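You operate a simulated robot arm through the tools that you are given. There is no shell and no other tool. Be economical: measure what you need, move in short steps, check, and stop when the job is done.

You run a simulated robot arm. Do the job below in one go: nothing can be reset, and whatever is moved stays where it is left.

Task
Wipe off the ring mark; stand the blue glass on the blue coaster.
Fine: wipe first, with the green cloth pad; slide the coaster over that spot; put the pad back.
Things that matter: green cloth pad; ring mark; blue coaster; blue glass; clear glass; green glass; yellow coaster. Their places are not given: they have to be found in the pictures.

The check looks at the end state, three seconds after you hand in, the way a careful person would. Anything else that was tipped, shoved, dropped, spilled or broken makes it a failure. Flat cloth is picked up by pressing the open fingertips on it (5 to 10 N) and closing them slowly along it; thin cloth reads only 2 to 8 mm in the jaws.

Robot
A 6-joint arm with a two-finger parallel gripper, fixed in place. Base frame: the origin is at the foot of the arm, x ahead of it, y to its left, z up. Lengths are in mm, angles in degrees, forces in N, time in s.
Its first joint turns from -66.0 to 66.0 degrees. Payload 2.9 kg.
The TCP is the grasp point between the finger pads, 30 mm short of the fingertips. In the tool frame z runs along the fingers and y along their closing line. The gripper opens to 110 mm. The fingers are 20 mm wide and 10 mm thick; the gripper's body (48 by 112 mm) begins 55 mm behind the TCP.
Orientation is that of the tool frame in the base frame, as [roll, pitch, yaw] about the fixed x, y, z axes, in that order (R = Rz(yaw) Ry(pitch) Rx(roll)). With the fingers straight down and closing along the base's y, the tool's x points along the base's -x, its y along +y and its z along -z.

Tools
- The arm moves only by the tool servo_tool. Its argument "targets" is a list of rows, each a list of 7 numbers: the shift along the tool's x, y, z in cm, then the turn, a rotation vector about the tool's x, y, z in degrees, then the gripper command, from -1 (shut) to 1 (fully open), values between in proportion. In form: [[tx, ty, tz, ax, ay, az, claw], ...]. A call has 1 to 8 rows; each row shifts and turns the commanded pose from where the row before left it, along the tool's axes as they then stand. Rows are played at 5 a second. More than 50 mm and 8.6 degrees between two rows, or a gripper value outside its range, and nothing of the call is played. A pose out of reach is approached as far as the arm can. The call stops where the force on the tool passes 40 N (or 10 N more than at its start, if that is more) or the arm is blocked; 0.2 s more then pass. Each finger travels about 108 mm/s and halts on what it meets, pressing with about 43 N; the grip force reading is that of the motor and also rises with nothing between the fingers. The clock runs only during rows and for 0.2 s after the last one: add rows that do not move to give the fingers time. It gives the time, the measured TCP pose, the force on the tool (base axes), the opening and the grip force at its end, in the units of the frame above (readings bear some noise), and new pictures: "show" is both (left out), scene, wrist or none.
- Cameras (640 x 400 px; columns grow to the right, rows downward): "scene" is fixed at [71.3, 426.6, 1383.8]; the picture's right is [-0.81, -0.59, 0.00], its down [-0.34, 0.47, -0.81] and it looks along [0.48, -0.66, -0.58] (base axes); focal length 365 px, centre (320, 200). "wrist" rides on the gripper at [-36, 0, -57] in the tool frame; the picture's right is [0.00, -1.00, 0.00], its down [0.97, 0.00, -0.24] and it looks along [0.24, 0.00, 0.97] (tool axes); focal length 218 px, centre (320, 200).
- locate(camera, pixels): for up to 12 pixels [column, row] of the newest picture of that camera ("zoom" is the newest enlarged one), the place [x, y, z] in the base frame of the surface seen there, good to about 2 mm. The clock stands still meanwhile.
- zoom(camera, box): a new picture of the part [left, top, right, bottom] of that camera's present view, enlarged. The clock stands still meanwhile.
- finish_job(): hands the job in; it is judged then, once.

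Work in short steps. Measure before you move; look again where a grasp or a placing could have gone wrong, and mend it. You have 80 turns and 150 pictures in all, those below and enlarged ones among them. Open the gripper and draw the arm clear of the work before you hand the job in, unless the task says otherwise; then end with one line.

The tools are called as a command line: name --pt "numbers of a row" for each row, then --argument value for the rest, lists and objects as JSON in quotes. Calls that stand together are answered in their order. servo_tool: Moves the arm, as the interface text tells. Its arguments: {"type":"object","properties":{"targets":{"type":"array"},"show":{"type":"string","enum":["both","scene","wrist","none"]}},"required":["targets"]} The other tools are called the same way: locate (camera, pixels) gives the place of the surface under pixels of a picture; zoom (camera, box) takes an enlarged picture of a part of a camera's view; finish_job () hands the job in.

At the start:

```text
clock: 0.0
eef_pos: [492.7, 41.7, 1015.2]
tcp_rot: [179.9, 0.0, 180.0]
ft_force: [0.1, -0.5, -0.2]
opening: 109.9
finger_force: 0.1
```

scene: 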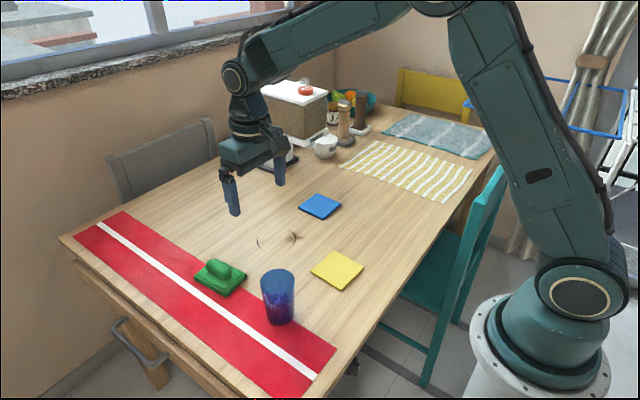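
wrist: 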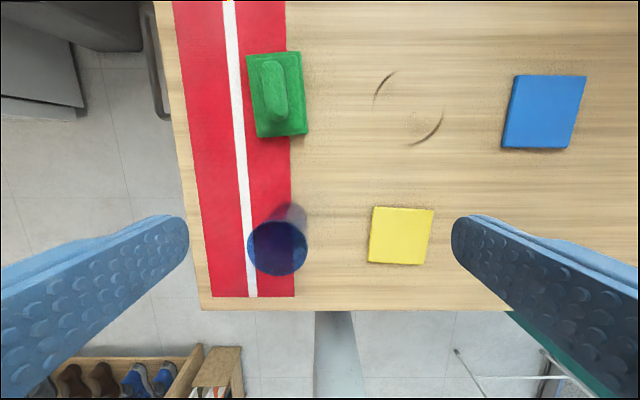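

The pictures show the green pad around (220,277), the ring mark around (277,240), the blue coaster (320,206), the yellow coaster (337,270) and the blue glass (279,297) in the scene view. I zoom in and measure these, and look for the clear and green glasses too.

zoom --camera "scene" --box '[180, 170, 380, 340]'

zoom --camera "wrist" --box '[170, 20, 610, 300]'

locate --camera "wrist" --pixels '[[246, 56], [301, 52], [308, 133], [257, 138], [273, 90], [375, 98], [392, 73], [411, 145], [442, 115], [277, 250], [409, 110]]'

locate --camera "wrist" --pixels '[[516, 76], [585, 77], [569, 147], [503, 146], [374, 208], [433, 210], [424, 264], [370, 261], [545, 110], [402, 236]]'

locate --camera "scene" --pixels '[[277, 272], [277, 310], [262, 285], [294, 285], [265, 315], [293, 315], [220, 268], [277, 240], [258, 241], [296, 239]]'

```text
2.35 times, centred on (280, 255) of scene
```

zoom: 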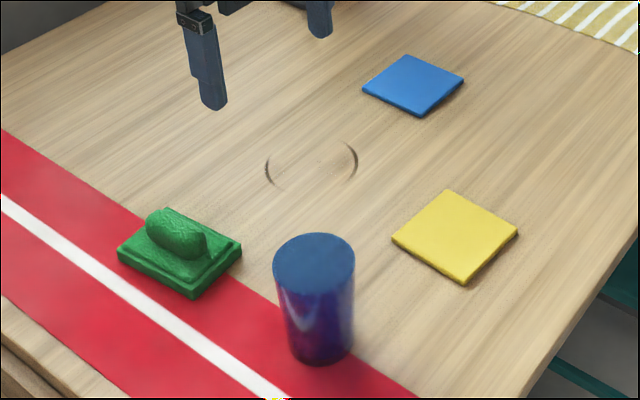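

```text
1.43 times, centred on (390, 160) of wrist
```

zoom: 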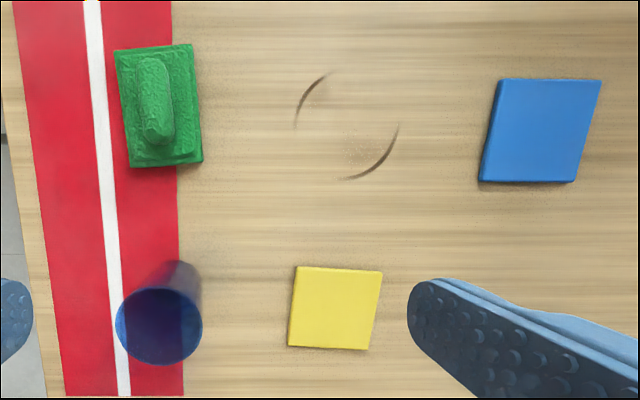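

```text
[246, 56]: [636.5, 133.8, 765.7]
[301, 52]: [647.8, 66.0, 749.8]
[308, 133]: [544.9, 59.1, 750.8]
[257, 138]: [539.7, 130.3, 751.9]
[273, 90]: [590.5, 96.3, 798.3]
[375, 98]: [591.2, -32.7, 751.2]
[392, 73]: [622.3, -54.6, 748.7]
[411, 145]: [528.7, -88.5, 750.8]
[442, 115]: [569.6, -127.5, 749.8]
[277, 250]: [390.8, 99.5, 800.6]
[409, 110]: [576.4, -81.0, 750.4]
```

```text
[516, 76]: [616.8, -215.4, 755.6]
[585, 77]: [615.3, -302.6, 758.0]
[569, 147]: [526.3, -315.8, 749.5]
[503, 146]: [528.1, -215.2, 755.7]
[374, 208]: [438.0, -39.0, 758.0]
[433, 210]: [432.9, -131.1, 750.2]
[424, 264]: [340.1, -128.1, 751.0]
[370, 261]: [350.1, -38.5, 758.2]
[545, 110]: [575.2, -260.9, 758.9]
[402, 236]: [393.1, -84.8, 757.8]
```

```text
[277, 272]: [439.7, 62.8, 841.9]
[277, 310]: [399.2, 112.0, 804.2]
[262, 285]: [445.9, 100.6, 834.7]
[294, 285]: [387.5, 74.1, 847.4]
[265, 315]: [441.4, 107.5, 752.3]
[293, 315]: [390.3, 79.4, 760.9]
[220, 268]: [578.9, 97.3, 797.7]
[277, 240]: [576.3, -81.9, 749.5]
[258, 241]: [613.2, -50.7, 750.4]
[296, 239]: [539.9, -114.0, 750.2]
```

Both cameras agree that the tabletop is at z≈750, not the 360 in the brief, so I use the measured value. No clear or green glass has shown up yet, so I zoom in on the back of the table, and zoom in on the glass for its contents and orientation.

zoom --camera "scene" --box '[230, 70, 500, 220]'

zoom --camera "scene" --box '[240, 255, 320, 335]'

servo_tool --pt "-4.0 2.5 0 0 0 0 1" --pt "-4.0 2.5 0 0 0 0 1" --pt "0 0 3 0 0 0 1" --pt "0 0 3 0 0 0 1"

```text
2.37 times, centred on (365, 145) of scene
```

zoom: 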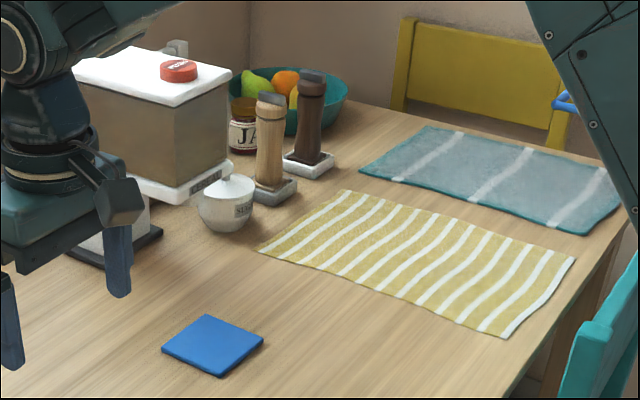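

```text
5.00 times, centred on (280, 295) of scene
```

zoom: 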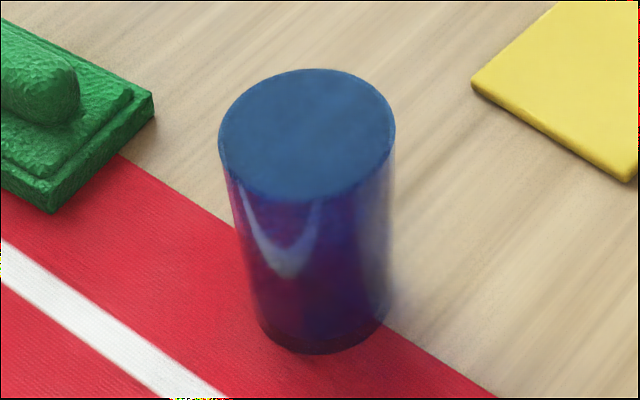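

```text
clock: 1.0
eef_pos: [574.0, 92.5, 953.6]
tcp_rot: [180.0, 0.0, -180.0]
ft_force: [0.2, 1.0, -0.2]
opening: 110.3
finger_force: 0.1
```

scene: 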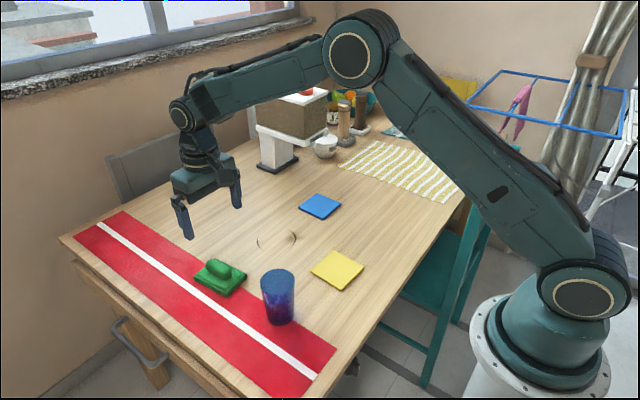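
wrist: 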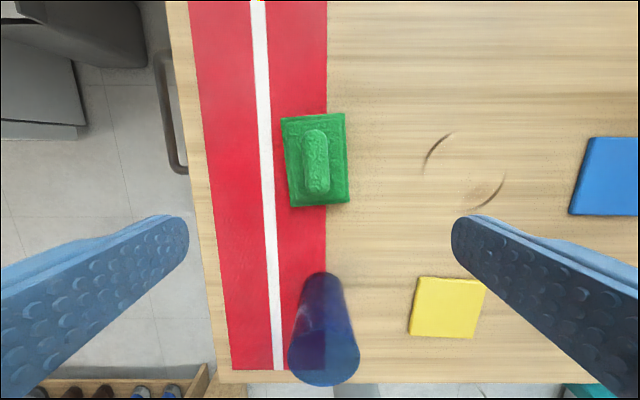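

The arm reaches beyond 500 mm without trouble. Pad handle is at (317,162) in the wrist view, so I measure the handle and the pad's corners.

locate --camera "wrist" --pixels '[[316, 133], [318, 188], [306, 160], [328, 162], [318, 162], [284, 120], [344, 115], [348, 200], [293, 206], [298, 165], [338, 165]]'

zoom --camera "wrist" --box '[260, 90, 380, 230]'

```text
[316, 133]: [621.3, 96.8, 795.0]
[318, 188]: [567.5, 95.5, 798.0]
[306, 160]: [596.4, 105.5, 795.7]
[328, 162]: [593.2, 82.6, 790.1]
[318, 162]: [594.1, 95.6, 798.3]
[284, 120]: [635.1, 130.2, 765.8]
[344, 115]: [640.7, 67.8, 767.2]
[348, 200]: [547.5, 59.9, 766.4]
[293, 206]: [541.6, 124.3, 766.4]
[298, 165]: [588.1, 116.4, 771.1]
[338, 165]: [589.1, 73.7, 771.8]
```

```text
2.86 times, centred on (320, 160) of wrist
```

zoom: 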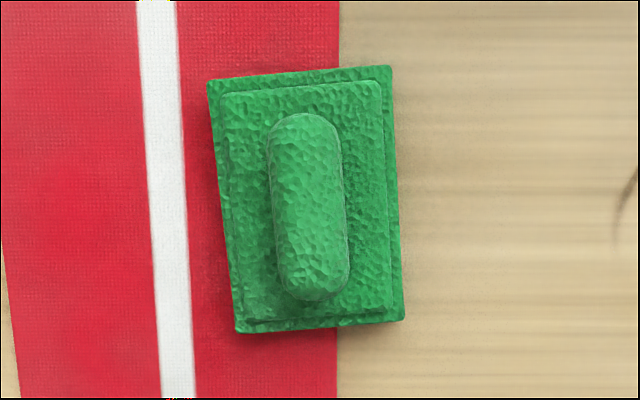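

The pad is centred near (592,96), turned about +4°. The handle is about 24 mm wide with its top at 798, and the base top is at 771. I line up, yaw 4° and descend to TCP z≈803, then close.

servo_tool --pt "-1.9 0.3 4 0 0 0 1" --pt "0 0 4 0 0 -4.2 1" --pt "0 0 4 0 0 0 1" --pt "0 0 3.0 0 0 0 1" --pt "0 0 0 0 0 0 1"

```text
clock: 2.2
eef_pos: [591.1, 95.2, 805.0]
tcp_rot: [-179.9, 0.1, -175.8]
ft_force: [0.5, 0.6, -1.1]
opening: 110.2
finger_force: 0.1
```

scene: 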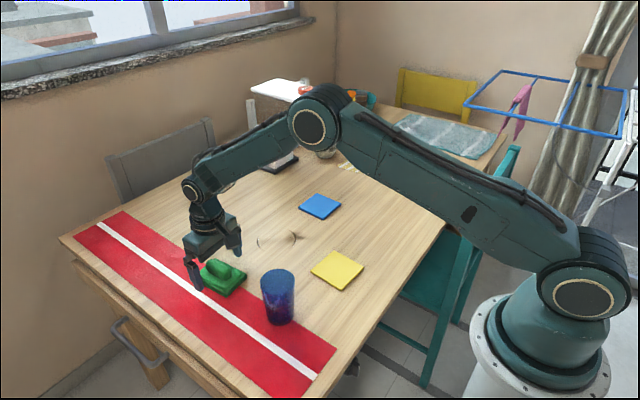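
wrist: 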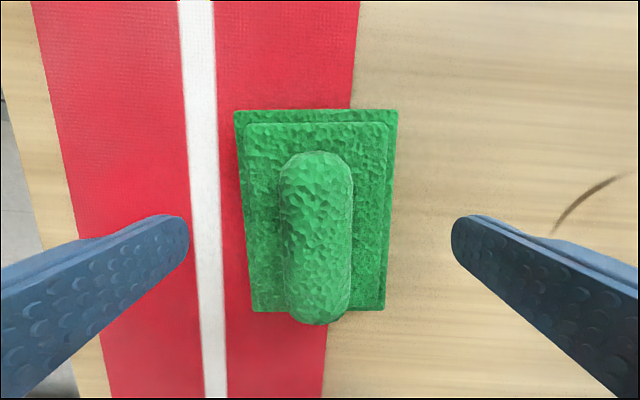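

The pad is square in the jaws at (316,210), with the handle centred, so I close on it.

servo_tool --pt "0 0 0 0 0 0 0" --pt "0 0 0 0 0 0 -0.4" --pt "0 0 0 0 0 0 -0.8" --pt "0 0 0 0 0 0 -1" --pt "0 0 0 0 0 0 -1" --show "wrist"

```text
clock: 3.4
eef_pos: [591.8, 95.8, 804.6]
tcp_rot: [180.0, 0.0, -175.7]
ft_force: [-0.4, -0.4, -0.4]
opening: 24.8
finger_force: 42.6
```

wrist: 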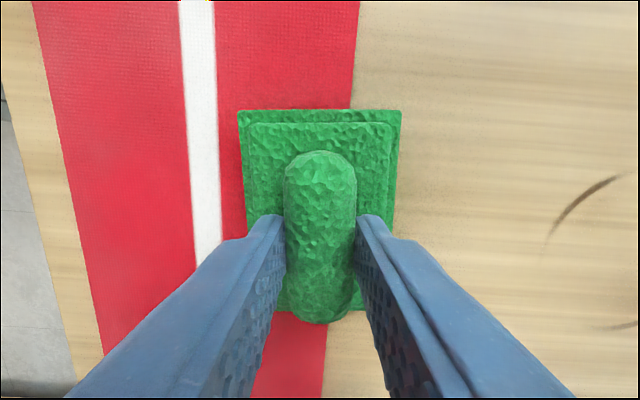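

Handle held at 24.8 mm, and the pad's home pose is (591.8, 95.8, 804.6). I lift it and carry it over the ring.

servo_tool --pt "0 0 -3 0 0 0 -1" --pt "0 0 -2 0 0 0 -1" --pt "0.73 -4.38 0 0 0 0 -1" --pt "0.73 -4.38 0 0 0 0 -1" --pt "0.73 -4.38 0 0 0 0 -1" --pt "0.71 -4.37 0 0 0 0 -1" --pt "0 0 2.5 0 0 0 -1" --pt "0 0 0 0 0 0 -1"

```text
clock: 5.2
eef_pos: [577.0, -82.6, 827.8]
tcp_rot: [-180.0, 0.0, -175.8]
ft_force: [-0.3, 0.0, 0.0]
opening: 24.6
finger_force: 43.2
```

scene: 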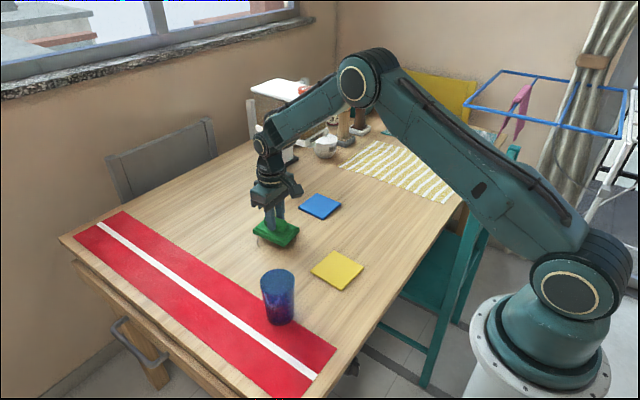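
wrist: 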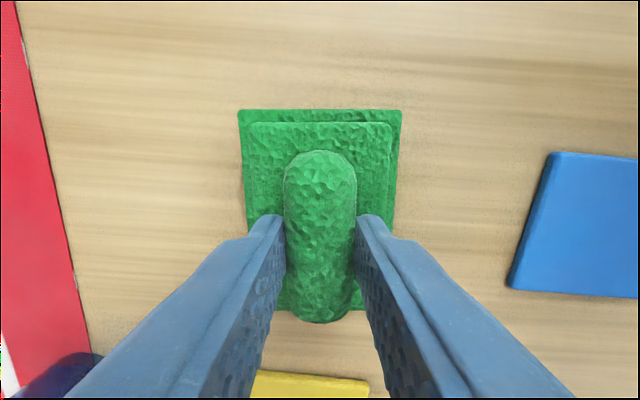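

The pad hangs about 23 mm over the ring, so I lower until it presses lightly.

servo_tool --pt "0 0 1.5 0 0 0 -1" --pt "0 0 0.6 0 0 0 -1" --pt "0 0 0.3 0 0 0 -1" --pt "0 0 0.15 0 0 0 -1" --pt "0 0 0 0 0 0 -1" --show "none"

```text
clock: 6.4
eef_pos: [576.8, -81.5, 806.6]
tcp_rot: [179.9, 0.0, -175.8]
ft_force: [-6.3, 2.1, 17.9]
opening: 24.8
finger_force: 43.2
```

It presses at 18 N, so I sweep the pad back and forth over the whole ring area.

servo_tool --pt "2 0 0 0 0 0 -1" --pt "0 -3.5 0 0 0 0 -1" --pt "0 3.5 0 0 0 0 -1" --pt "0 3.5 0 0 0 0 -1" --pt "-4 0 0 0 0 0 -1" --pt "0 -3.5 0 0 0 0 -1" --pt "0 -3.5 0 0 0 0 -1" --pt "0 0 0 0 0 0 -1" --show "scene"

servo_tool --pt "2 0 0 0 0 0 -1" --pt "0 3.5 0 0 0 0 -1" --pt "0 3.5 0 0 0 0 -1" --pt "0 -3.5 0 0 0 0 -1" --pt "0 -3.5 0 0 0 0 -1" --pt "0 3.5 0 0 0 0 -1" --pt "0 0 0 0 0 0 -1" --show "scene"

```text
clock: 8.2
eef_pos: [599.5, -115.6, 805.7]
tcp_rot: [180.0, 0.2, -175.6]
ft_force: [-0.2, 11.6, 22.9]
opening: 24.8
finger_force: 43.0
```

scene: 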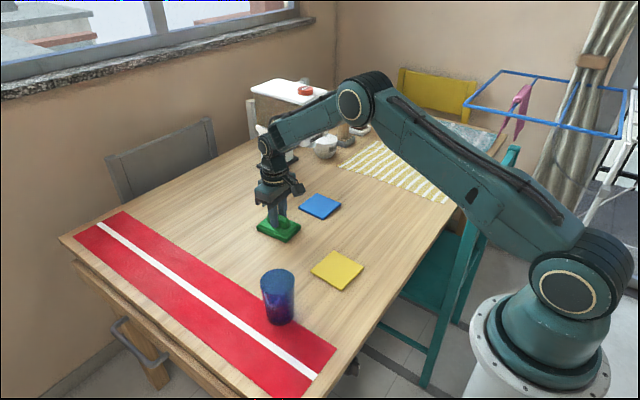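

```text
clock: 9.8
eef_pos: [575.4, -84.2, 804.3]
tcp_rot: [-179.9, 0.3, -176.0]
ft_force: [1.3, -13.1, 24.0]
opening: 25.1
finger_force: 43.3
```

scene: 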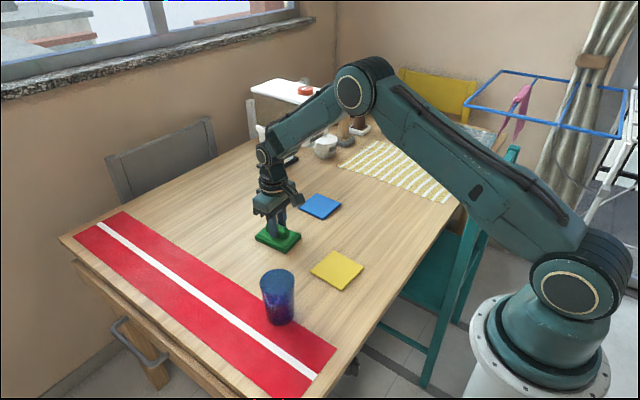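

The sweep is done. I lift and carry the pad back to above its home, then check the spot.

servo_tool --pt "0 0 -3 0 0 0 -1" --pt "0 0 -2.5 0 0 0 -1" --pt "-0.73 4.38 0 0 0 0 -1" --pt "-0.73 4.38 0 0 0 0 -1" --pt "-0.73 4.38 0 0 0 0 -1" --pt "-0.71 4.37 0 0 0 0 -1" --pt "0 0 0 0 0 0 -1"

zoom --camera "scene" --box '[210, 190, 350, 290]'

```text
clock: 11.4
eef_pos: [591.8, 94.9, 860.7]
tcp_rot: [-180.0, -0.1, -175.8]
ft_force: [0.1, -0.7, -0.9]
opening: 24.9
finger_force: 42.9
```

scene: 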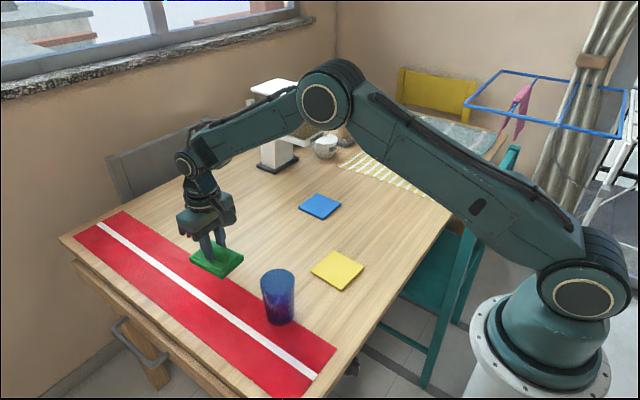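
wrist: 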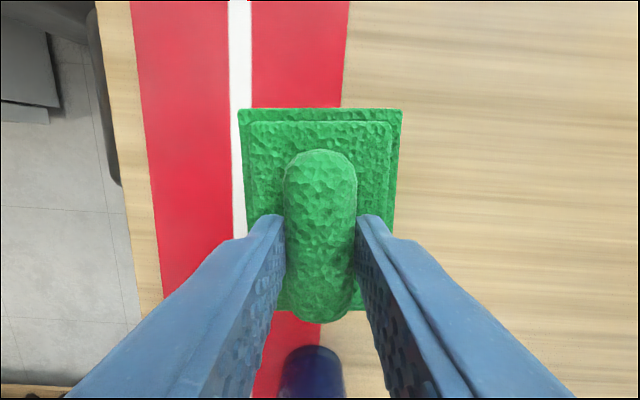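

```text
4.00 times, centred on (280, 240) of scene
```

zoom: 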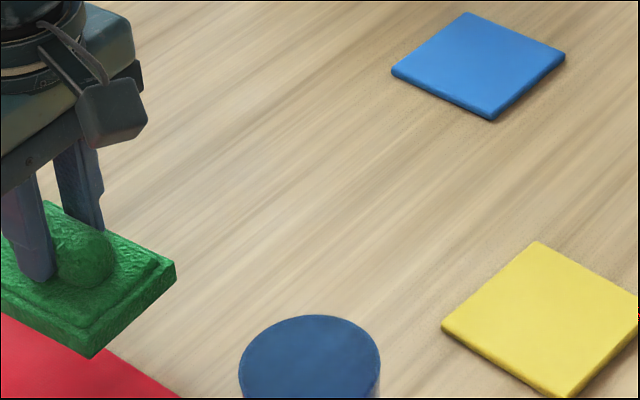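

The mark is completely gone. I set the pad down at home; original grip height was 804.6.

servo_tool --pt "0 0.1 3 0 0 0 -1" --pt "0 0 2 0 0 0 -1" --pt "0 0 0.4 0 0 0 -1" --pt "0 0 0.2 0 0 0 -1" --pt "0 0 0 0 0 0 -1" --show "none"

```text
clock: 12.6
eef_pos: [593.8, 95.5, 805.1]
tcp_rot: [-180.0, 0.1, -175.7]
ft_force: [-4.5, -1.3, 12.3]
opening: 24.9
finger_force: 42.9
```

It has touched down at 12 N. I ease off, open, and rise straight up.

servo_tool --pt "0 0 -0.25 0 0 0 -1" --pt "0 0 0 0 0 0 -0.4" --pt "0 0 0 0 0 0 0.2" --pt "0 0 0 0 0 0 1" --pt "0 0 0 0 0 0 1" --pt "0 0 -4 0 0 0 1" --pt "0 0 -4 0 0 0 1" --pt "0 0 -4 0 0 4.2 1"

```text
clock: 14.4
eef_pos: [592.8, 94.6, 928.1]
tcp_rot: [-179.9, 0.0, 179.9]
ft_force: [0.0, 0.4, -0.8]
opening: 110.0
finger_force: 0.0
```

scene: 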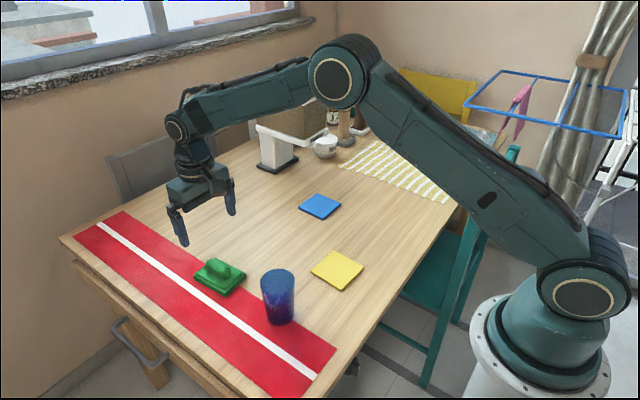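
wrist: 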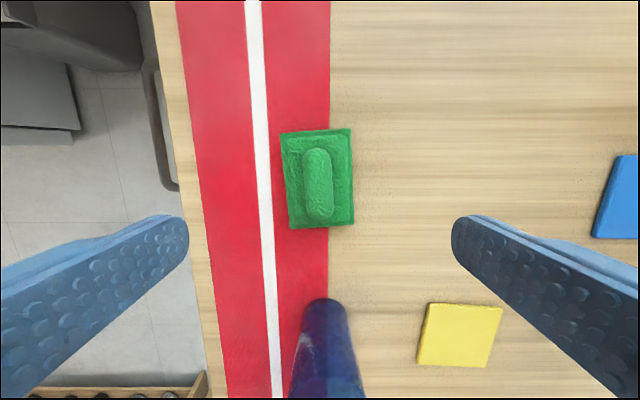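

The pad is back in place and free. I check how close the white holder and cup at the back stand to the coaster, then move above it.

locate --camera "scene" --pixels '[[278, 172], [278, 140], [270, 95], [326, 150], [340, 206], [320, 218], [299, 207], [320, 194]]'

servo_tool --pt "0.3 -4.4 0 0 0 0 1" --pt "0.3 -4.4 0 0 0 0 1" --pt "0.3 -4.4 0 0 0 0 1" --pt "0.3 -4.4 0 0 0 0 1" --pt "0.3 -4.4 0 0 0 0 1" --pt "0.3 -4.4 0 0 0 0 1" --pt "0.3 -4.4 0 0 0 0 1" --pt "0 -4.4 0 0 0 0 1"

```text
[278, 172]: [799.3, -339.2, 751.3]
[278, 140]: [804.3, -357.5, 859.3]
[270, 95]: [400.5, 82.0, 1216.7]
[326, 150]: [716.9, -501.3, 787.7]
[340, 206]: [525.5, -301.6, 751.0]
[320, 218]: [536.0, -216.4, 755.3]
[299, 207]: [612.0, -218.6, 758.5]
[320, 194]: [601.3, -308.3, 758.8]
```

```text
clock: 16.2
eef_pos: [570.8, -255.9, 926.1]
tcp_rot: [-180.0, 0.0, -179.9]
ft_force: [-0.8, 0.4, 0.2]
opening: 110.2
finger_force: 0.1
```

scene: 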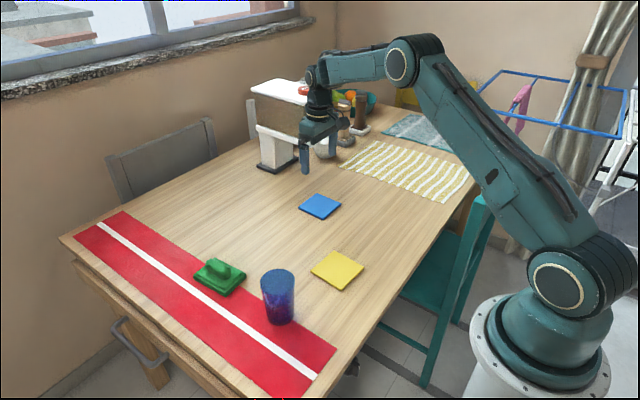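
wrist: 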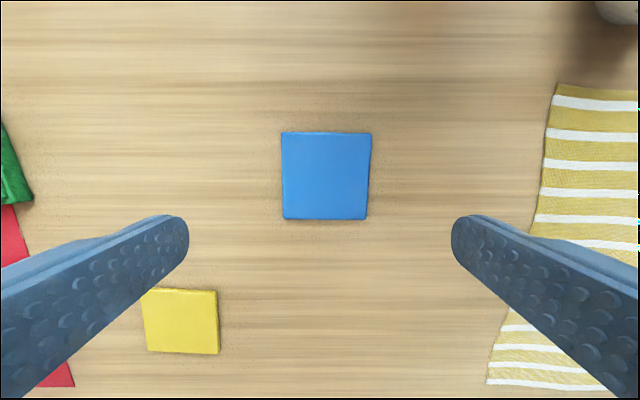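

locate --camera "wrist" --pixels '[[283, 134], [370, 135], [367, 217], [283, 217], [325, 176], [284, 176], [368, 176], [326, 134], [325, 216]]'

zoom --camera "wrist" --box '[260, 110, 390, 240]'

```text
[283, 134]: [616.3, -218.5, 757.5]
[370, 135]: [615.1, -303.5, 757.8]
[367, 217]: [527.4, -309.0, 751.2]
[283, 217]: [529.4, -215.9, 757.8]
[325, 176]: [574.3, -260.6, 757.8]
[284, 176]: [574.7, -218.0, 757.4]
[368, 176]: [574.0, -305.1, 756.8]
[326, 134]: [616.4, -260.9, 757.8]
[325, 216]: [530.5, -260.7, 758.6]
```

```text
3.08 times, centred on (325, 175) of wrist
```

zoom: 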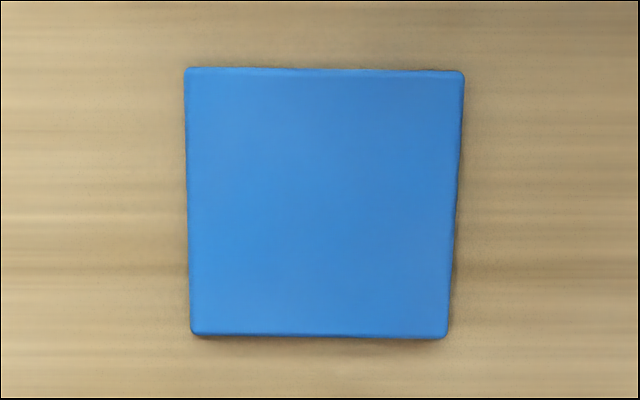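

The coaster is 88 mm square at (573,-261), top at 758, nearly square to the jaws. I straddle it, lowering the tips to just above the table (TCP z≈783).

servo_tool --pt "-0.2 -0.5 4 0 0 0 1" --pt "0 0 4 0 0 0 1" --pt "0 0 3 0 0 0 1" --pt "0 0 2 0 0 0 1" --pt "0 0 1.2 0 0 0 1" --pt "0 0 0 0 0 0 1"

```text
clock: 17.6
eef_pos: [572.8, -259.5, 784.2]
tcp_rot: [-179.9, 0.0, -180.0]
ft_force: [-0.5, 0.7, -0.1]
opening: 109.9
finger_force: 0.1
```

scene: 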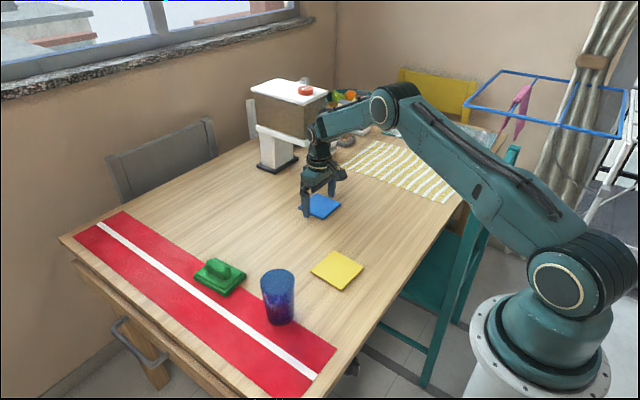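
wrist: 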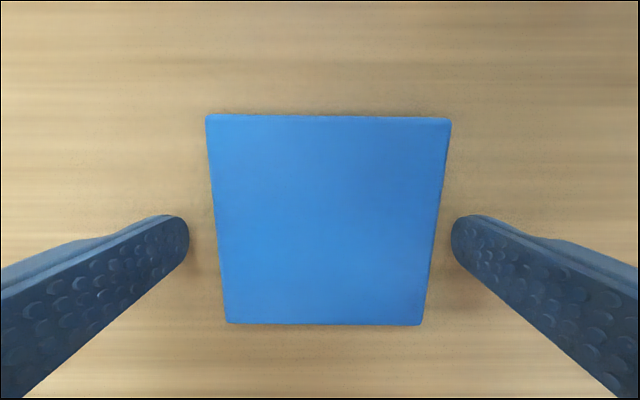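

Fingers straddle the coaster with clearance on both sides. I go 2 mm lower and close gently on its edges.

servo_tool --pt "0 0 0.2 0 0 0 1" --pt "0 0 0 0 0 0 0.8" --pt "0 0 0 0 0 0 0.65" --pt "0 0 0 0 0 0 0.5" --pt "0 0 0 0 0 0 0.5" --show "wrist"

```text
clock: 18.8
eef_pos: [572.8, -259.1, 783.5]
tcp_rot: [-180.0, 0.0, 180.0]
ft_force: [-0.4, -1.0, 0.8]
opening: 90.8
finger_force: 42.8
```

wrist: 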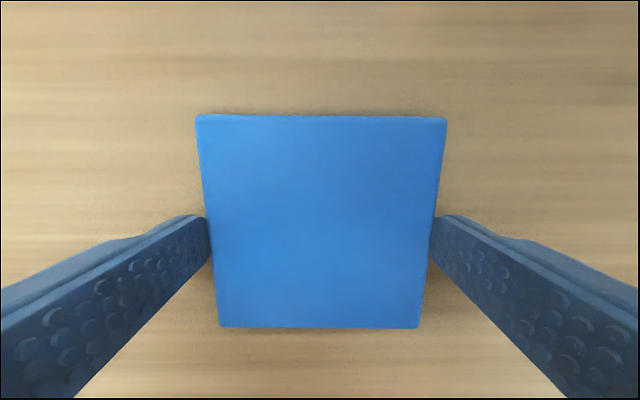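

Coaster held at 90.8 mm. I slide it +178 mm in y and +4 mm in x onto the former ring centre (577,-81).

servo_tool --pt "0 2.9 0 0 0 0 0.5" --pt "-0.1 3.0 0 0 0 0 0.5" --pt "-0.1 3.0 0 0 0 0 0.5" --pt "-0.1 3.0 0 0 0 0 0.5" --pt "-0.1 3.0 0 0 0 0 0.5" --pt "0 2.9 0 0 0 0 0.5" --pt "0 0 0 0 0 0 0.5"

```text
clock: 20.4
eef_pos: [577.2, -84.9, 782.8]
tcp_rot: [-180.0, 0.2, 179.9]
ft_force: [1.3, -3.9, 6.7]
opening: 91.0
finger_force: 42.9
```

scene: 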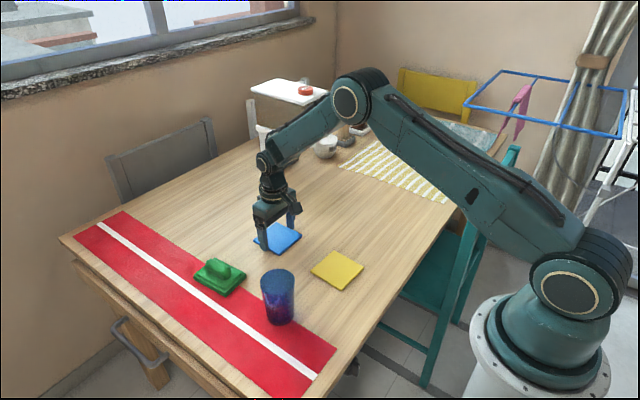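
wrist: 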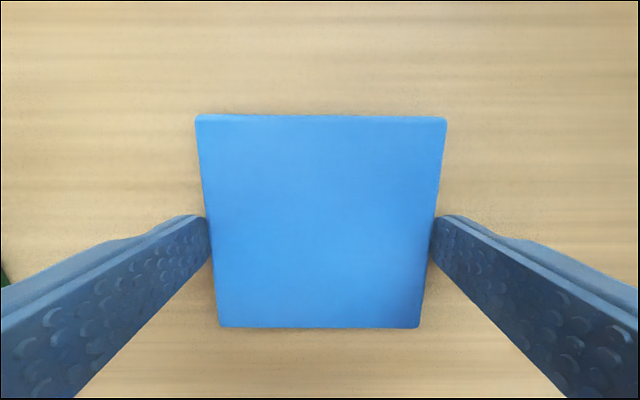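

It sits at (577,-85). I nudge another 3.5 mm, then open and rise.

servo_tool --pt "0 0.35 0 0 0 0 0.5" --pt "0 0 0 0 0 0 0.5" --pt "0 0 0 0 0 0 0.8" --pt "0 0 0 0 0 0 1" --pt "0 0 -3 0 0 0 1" --pt "0 0 -4.5 0 0 0 1" --pt "0 0 -4.5 0 0 0 1" --pt "0 0 -4.5 0 0 0 1"

locate --camera "wrist" --pixels '[[320, 176], [284, 176], [360, 176], [320, 145], [320, 210]]'

```text
clock: 22.2
eef_pos: [577.4, -80.0, 946.7]
tcp_rot: [-180.0, 0.0, 180.0]
ft_force: [0.1, 0.5, -0.1]
opening: 110.1
finger_force: 0.0
```

scene: 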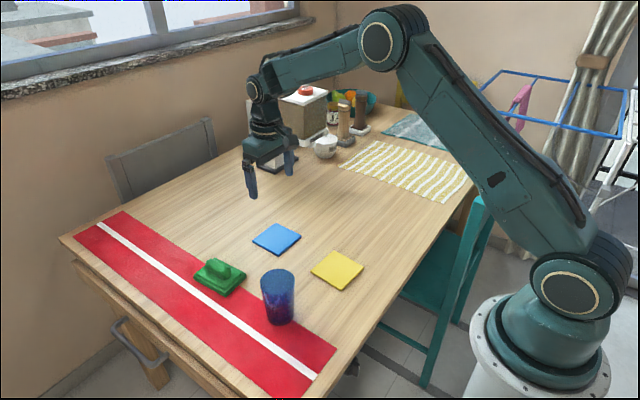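
wrist: 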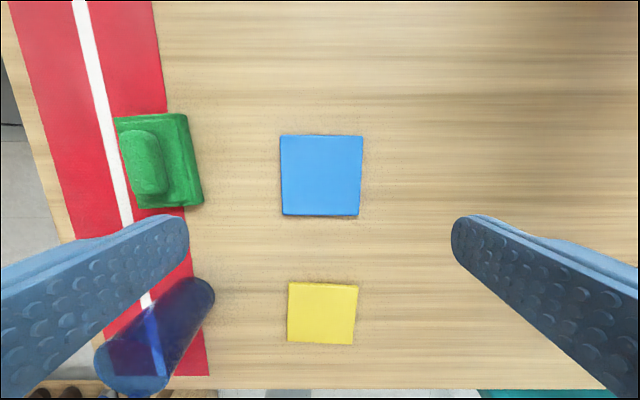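

```text
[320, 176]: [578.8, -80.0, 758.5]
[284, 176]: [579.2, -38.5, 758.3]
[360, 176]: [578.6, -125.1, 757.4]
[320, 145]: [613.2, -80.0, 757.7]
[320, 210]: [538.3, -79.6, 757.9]
```

The blue coaster is at about (577,-81), over the wiped spot. Next I move above the glass at around (412,88).

servo_tool --pt "3.3 3.36 0 0 0 0 1" --pt "3.3 3.36 0 0 0 0 1" --pt "3.3 3.36 0 0 0 0 1" --pt "3.3 3.36 0 0 0 0 1" --pt "3.3 3.36 0 0 0 0 1" --pt "0 0 0 0 0 0 1"

zoom --camera "wrist" --box '[240, 100, 400, 260]'

```text
clock: 23.6
eef_pos: [411.8, 92.1, 946.7]
tcp_rot: [-180.0, 0.0, -180.0]
ft_force: [-0.1, 0.2, -0.3]
opening: 109.8
finger_force: 0.0
```

scene: 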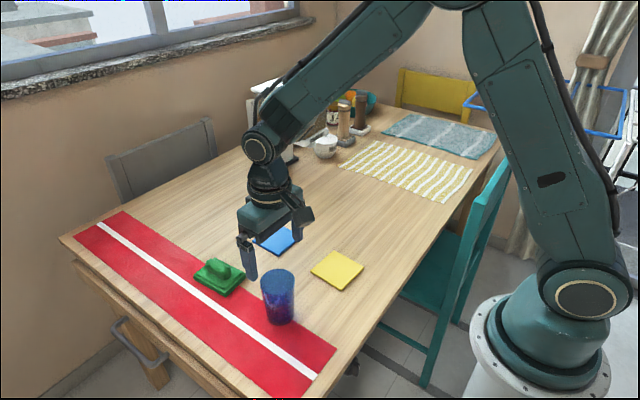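
wrist: 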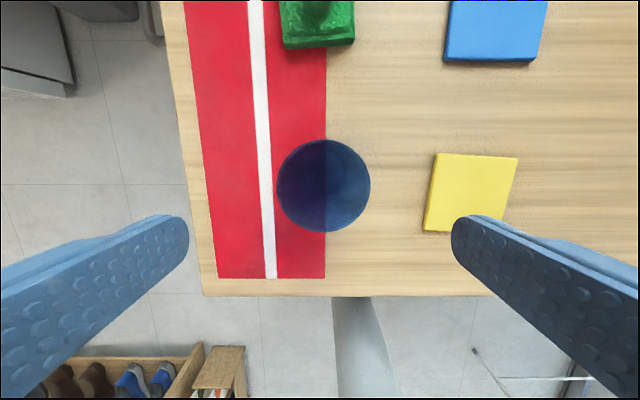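

```text
2.50 times, centred on (320, 180) of wrist
```

zoom: 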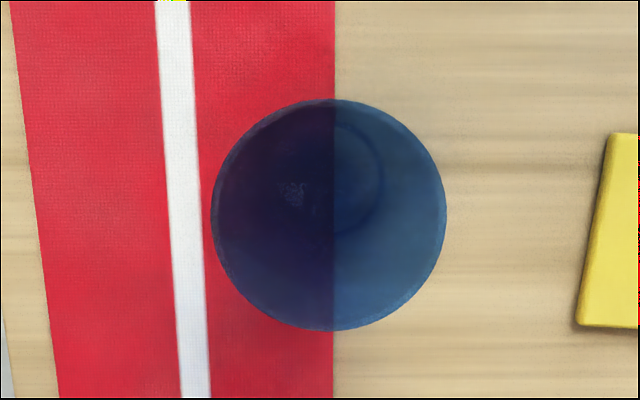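

The glass is translucent, upright and centred near (324,186), so I measure its rim and walls.

locate --camera "wrist" --pixels '[[324, 142], [324, 229], [280, 186], [367, 186], [350, 155], [292, 215]]'

locate --camera "scene" --pixels '[[279, 270], [280, 324], [263, 282], [295, 282], [267, 320], [292, 320], [279, 298]]'

zoom --camera "scene" --box '[240, 255, 320, 335]'

```text
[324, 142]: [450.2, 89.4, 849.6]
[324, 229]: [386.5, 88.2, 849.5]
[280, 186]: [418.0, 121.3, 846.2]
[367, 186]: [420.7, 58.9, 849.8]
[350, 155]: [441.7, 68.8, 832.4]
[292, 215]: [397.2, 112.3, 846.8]
```

```text
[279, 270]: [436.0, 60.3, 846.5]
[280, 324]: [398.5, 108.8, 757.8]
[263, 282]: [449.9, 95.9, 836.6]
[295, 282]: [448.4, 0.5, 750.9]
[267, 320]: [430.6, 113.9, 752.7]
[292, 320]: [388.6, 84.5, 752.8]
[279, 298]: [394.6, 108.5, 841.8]
```

```text
5.00 times, centred on (280, 295) of scene
```

zoom: 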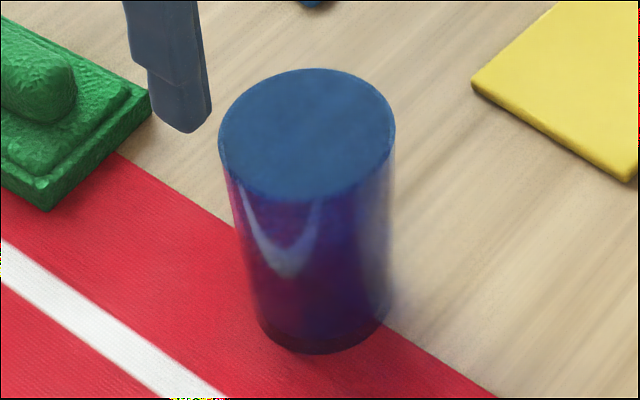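

Rim is centred at (418.5, 89.5), z≈850, about 65 mm wide. I centre on it and descend to TCP z≈812, which leaves the palm 17 mm above the rim.

servo_tool --pt "-0.67 -0.26 2 0 0 0 1" --pt "0 0 4 0 0 0 1" --pt "0 0 4 0 0 0 1" --pt "0 0 3.4 0 0 0 1" --pt "0 0 0 0 0 0 1"

```text
clock: 24.8
eef_pos: [417.5, 87.4, 813.2]
tcp_rot: [-180.0, -0.1, 180.0]
ft_force: [0.1, 0.2, 0.3]
opening: 109.9
finger_force: 0.1
```

scene: 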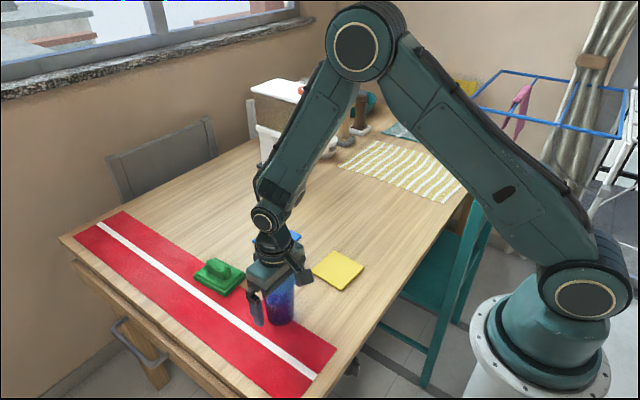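
wrist: 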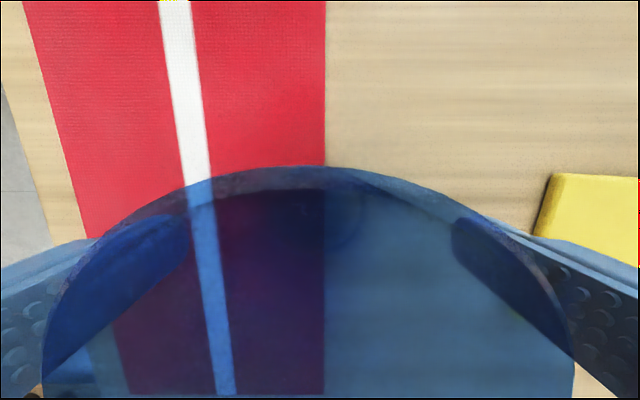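

The fingers straddle the glass, which sits about 1.5 mm towards +y. I centre and close slowly.

servo_tool --pt "0 0.15 0 0 0 0 0.6" --pt "0 0 0 0 0 0 0.3" --pt "0 0 0 0 0 0 0.22" --pt "0 0 0 0 0 0 0.17" --pt "0 0 0 0 0 0 0.13" --pt "0 0 0 0 0 0 0.1" --pt "0 0 0 0 0 0 0.08"

```text
clock: 26.4
eef_pos: [417.7, 87.7, 812.7]
tcp_rot: [180.0, 0.0, 180.0]
ft_force: [1.3, 0.6, 0.7]
opening: 66.6
finger_force: 43.0
```

scene: 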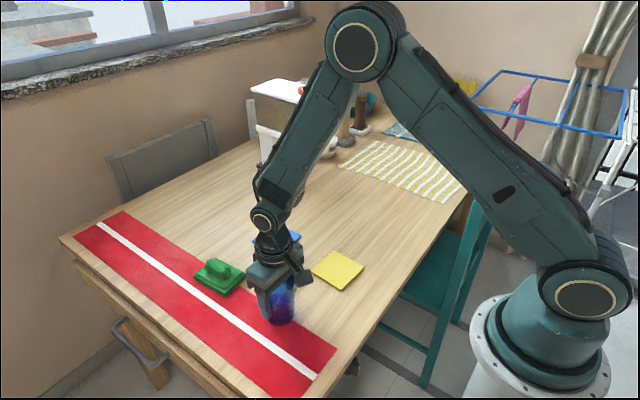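
wrist: 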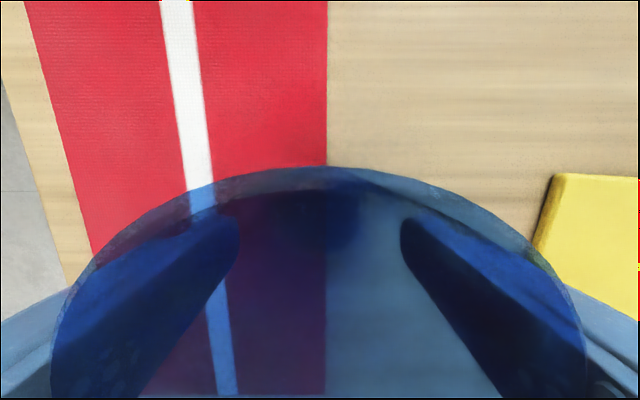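

Held at 66.6 mm. I lift it gently 6 cm and check.

servo_tool --pt "0 0 -0.5 0 0 0 0.0" --pt "0 0 -1.2 0 0 0 0.0" --pt "0 0 -1.5 0 0 0 0.0" --pt "0 0 -1.5 0 0 0 0.0" --pt "0 0 -1.0 0 0 0 0.0" --pt "0 0 -0.5 0 0 0 0.0" --pt "0 0 0 0 0 0 0.0"

```text
clock: 28.0
eef_pos: [418.4, 87.0, 873.2]
tcp_rot: [180.0, 0.0, 180.0]
ft_force: [-0.4, 0.2, -1.9]
opening: 66.7
finger_force: 43.0
```

scene: 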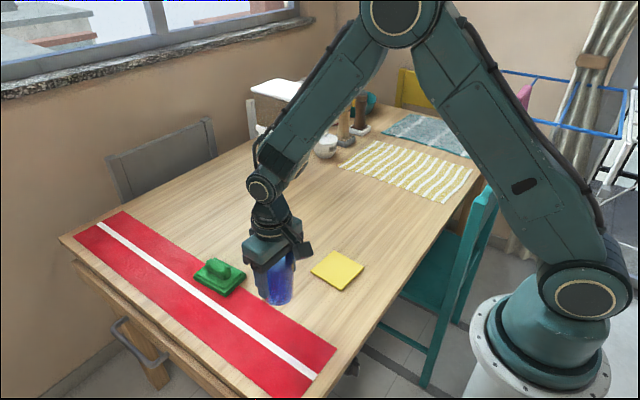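
wrist: 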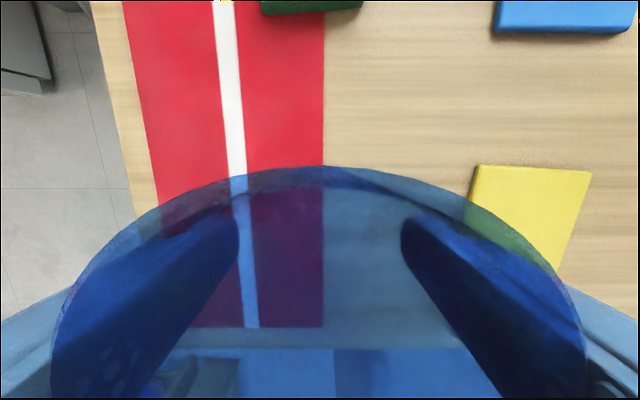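

The glass is lifted cleanly and is light, so it's empty. I carry it over the coaster.

servo_tool --pt "-1.2 -1.25 0 0 0 0 0.0" --pt "-2.4 -2.5 0 0 0 0 0.0" --pt "-3.0 -3.2 0 0 0 0 0.0" --pt "-3.1 -3.3 0 0 0 0 0.0" --pt "-3.0 -3.2 0 0 0 0 0.0" --pt "-2.1 -2.3 0 0 0 0 0.0" --pt "-1.1 -1.1 0 0 0 0 0.0" --pt "0 0 0 0 0 0 0.0"

```text
clock: 29.8
eef_pos: [577.8, -83.3, 876.7]
tcp_rot: [180.0, -0.1, -180.0]
ft_force: [0.6, 0.0, -1.4]
opening: 66.7
finger_force: 43.4
```

scene: 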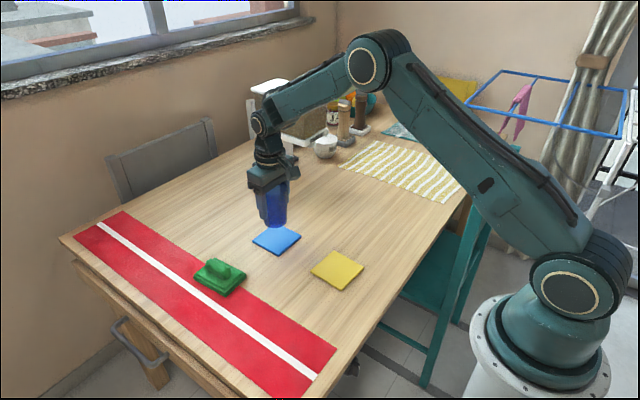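
wrist: 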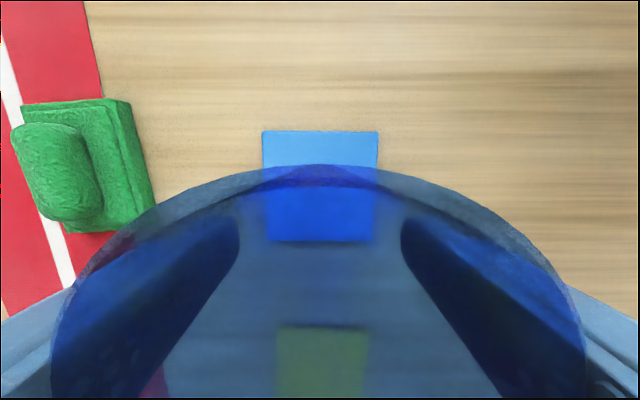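

Centred over the coaster to within 2 mm. Contact should come near TCP z≈820, so I descend most of the way.

servo_tool --pt "0 0.12 1.5 0 0 0 0.0" --pt "0 0 2.0 0 0 0 0.0" --pt "0 0 1.0 0 0 0 0.0" --pt "0 0 0.5 0 0 0 0.0" --pt "0 0 0 0 0 0 0.0"

```text
clock: 31.0
eef_pos: [577.6, -79.4, 825.4]
tcp_rot: [180.0, 0.0, 180.0]
ft_force: [-0.6, 0.4, -0.8]
opening: 66.5
finger_force: 42.9
```

scene: 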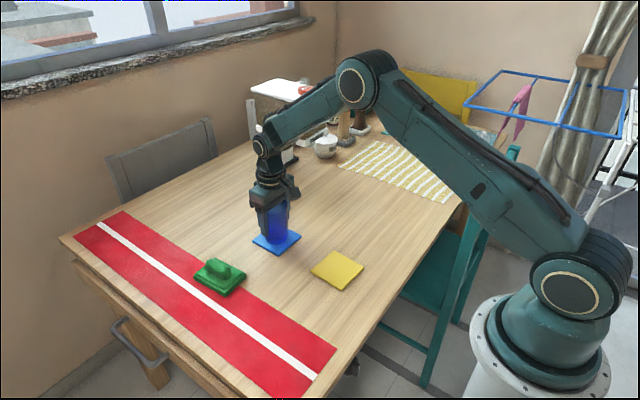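
wrist: 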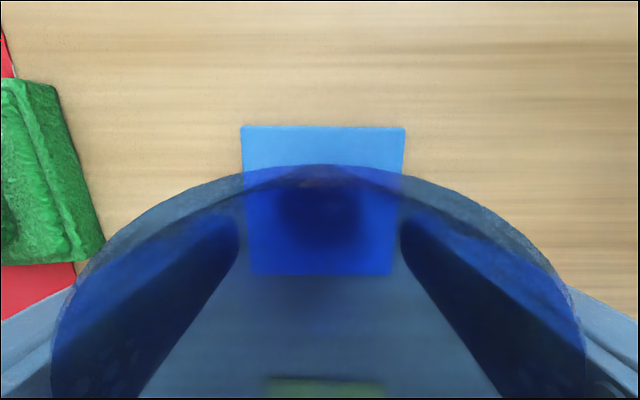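

No contact yet. I lower in small steps until it touches.

servo_tool --pt "0 -0.1 0.2 0 0 0 0.0" --pt "0 0 0.15 0 0 0 0.0" --pt "0 0 0.15 0 0 0 0.0" --pt "0 0 0 0 0 0 0.0" --show "none"

```text
clock: 32.0
eef_pos: [577.9, -81.6, 821.5]
tcp_rot: [-180.0, 0.1, -179.9]
ft_force: [-5.7, 1.7, 16.4]
opening: 66.6
finger_force: 43.5
```

It is seated at 16 N. I ease off slightly, open slowly, let it settle, and rise.

servo_tool --pt "0 0 -0.2 0 0 0 0.0" --pt "0 0 0 0 0 0 0.2" --pt "0 0 0 0 0 0 0.4" --pt "0 0 0 0 0 0 0.7" --pt "0 0 0 0 0 0 1" --pt "0 0 0 0 0 0 1"

```text
clock: 33.4
eef_pos: [578.6, -81.3, 822.3]
tcp_rot: [-179.9, 0.0, -180.0]
ft_force: [-0.6, -0.4, -0.4]
opening: 110.1
finger_force: 0.0
```

scene: 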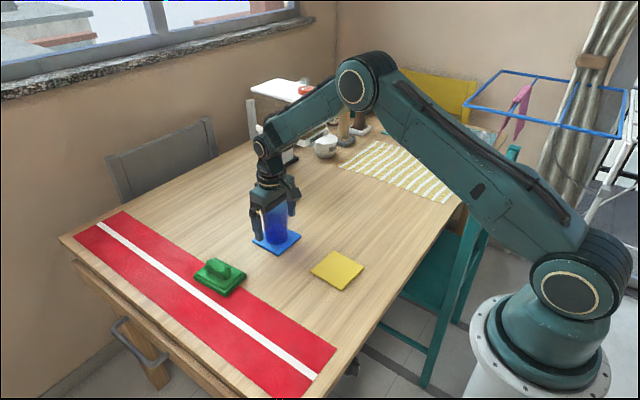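
wrist: 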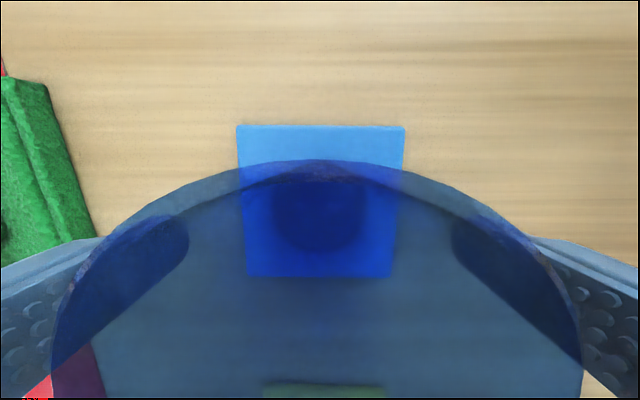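

The glass stands free, so I rise straight up clear of it.

servo_tool --pt "0 0 -2 0 0 0 1" --pt "0 0 -4 0 0 0 1" --pt "0 0 -4.5 0 0 0 1" --pt "0 0 -4.5 0 0 0 1" --pt "0 0 -4.5 0 0 0 1" --pt "4 0 0 0 0 0 1" --pt "4 0 0 0 0 0 1" --pt "0 0 0 0 0 0 1"

zoom --camera "scene" --box '[190, 190, 370, 310]'

```text
clock: 35.2
eef_pos: [495.1, -82.3, 1016.5]
tcp_rot: [-180.0, 0.0, 180.0]
ft_force: [0.1, 0.4, 0.6]
opening: 109.6
finger_force: 0.0
```

scene: 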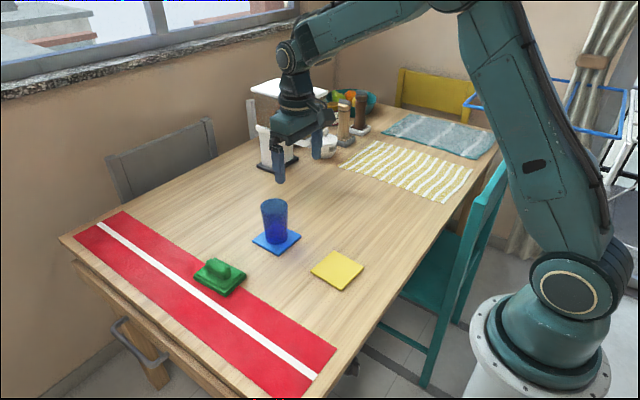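
wrist: 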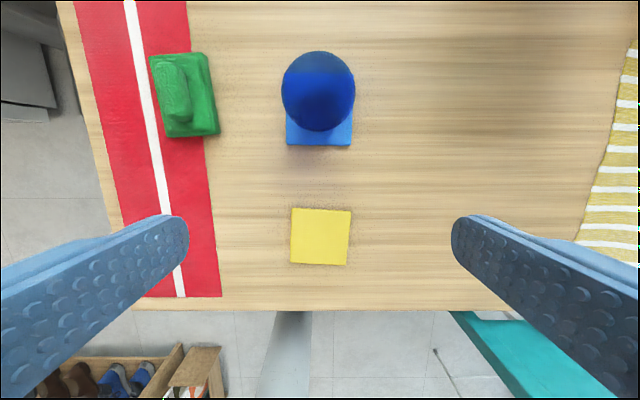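

```text
3.33 times, centred on (280, 250) of scene
```

zoom: 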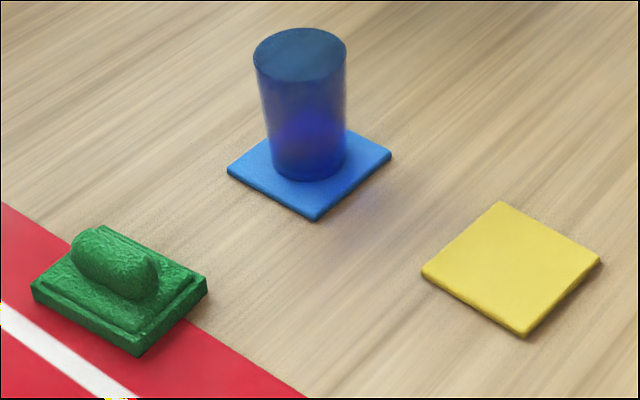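

The ring is gone, and the glass stands upright in the middle of the blue coaster on that spot. The pad is home, the yellow coaster hasn't moved and the arm is clear, so I hand in.

finish_job

```text
The job is handed in.
```

The ring mark is wiped off, the blue coaster sits over that spot with the blue glass upright on it, and the green pad is back in its place; I saw no clear or green glass in any picture.
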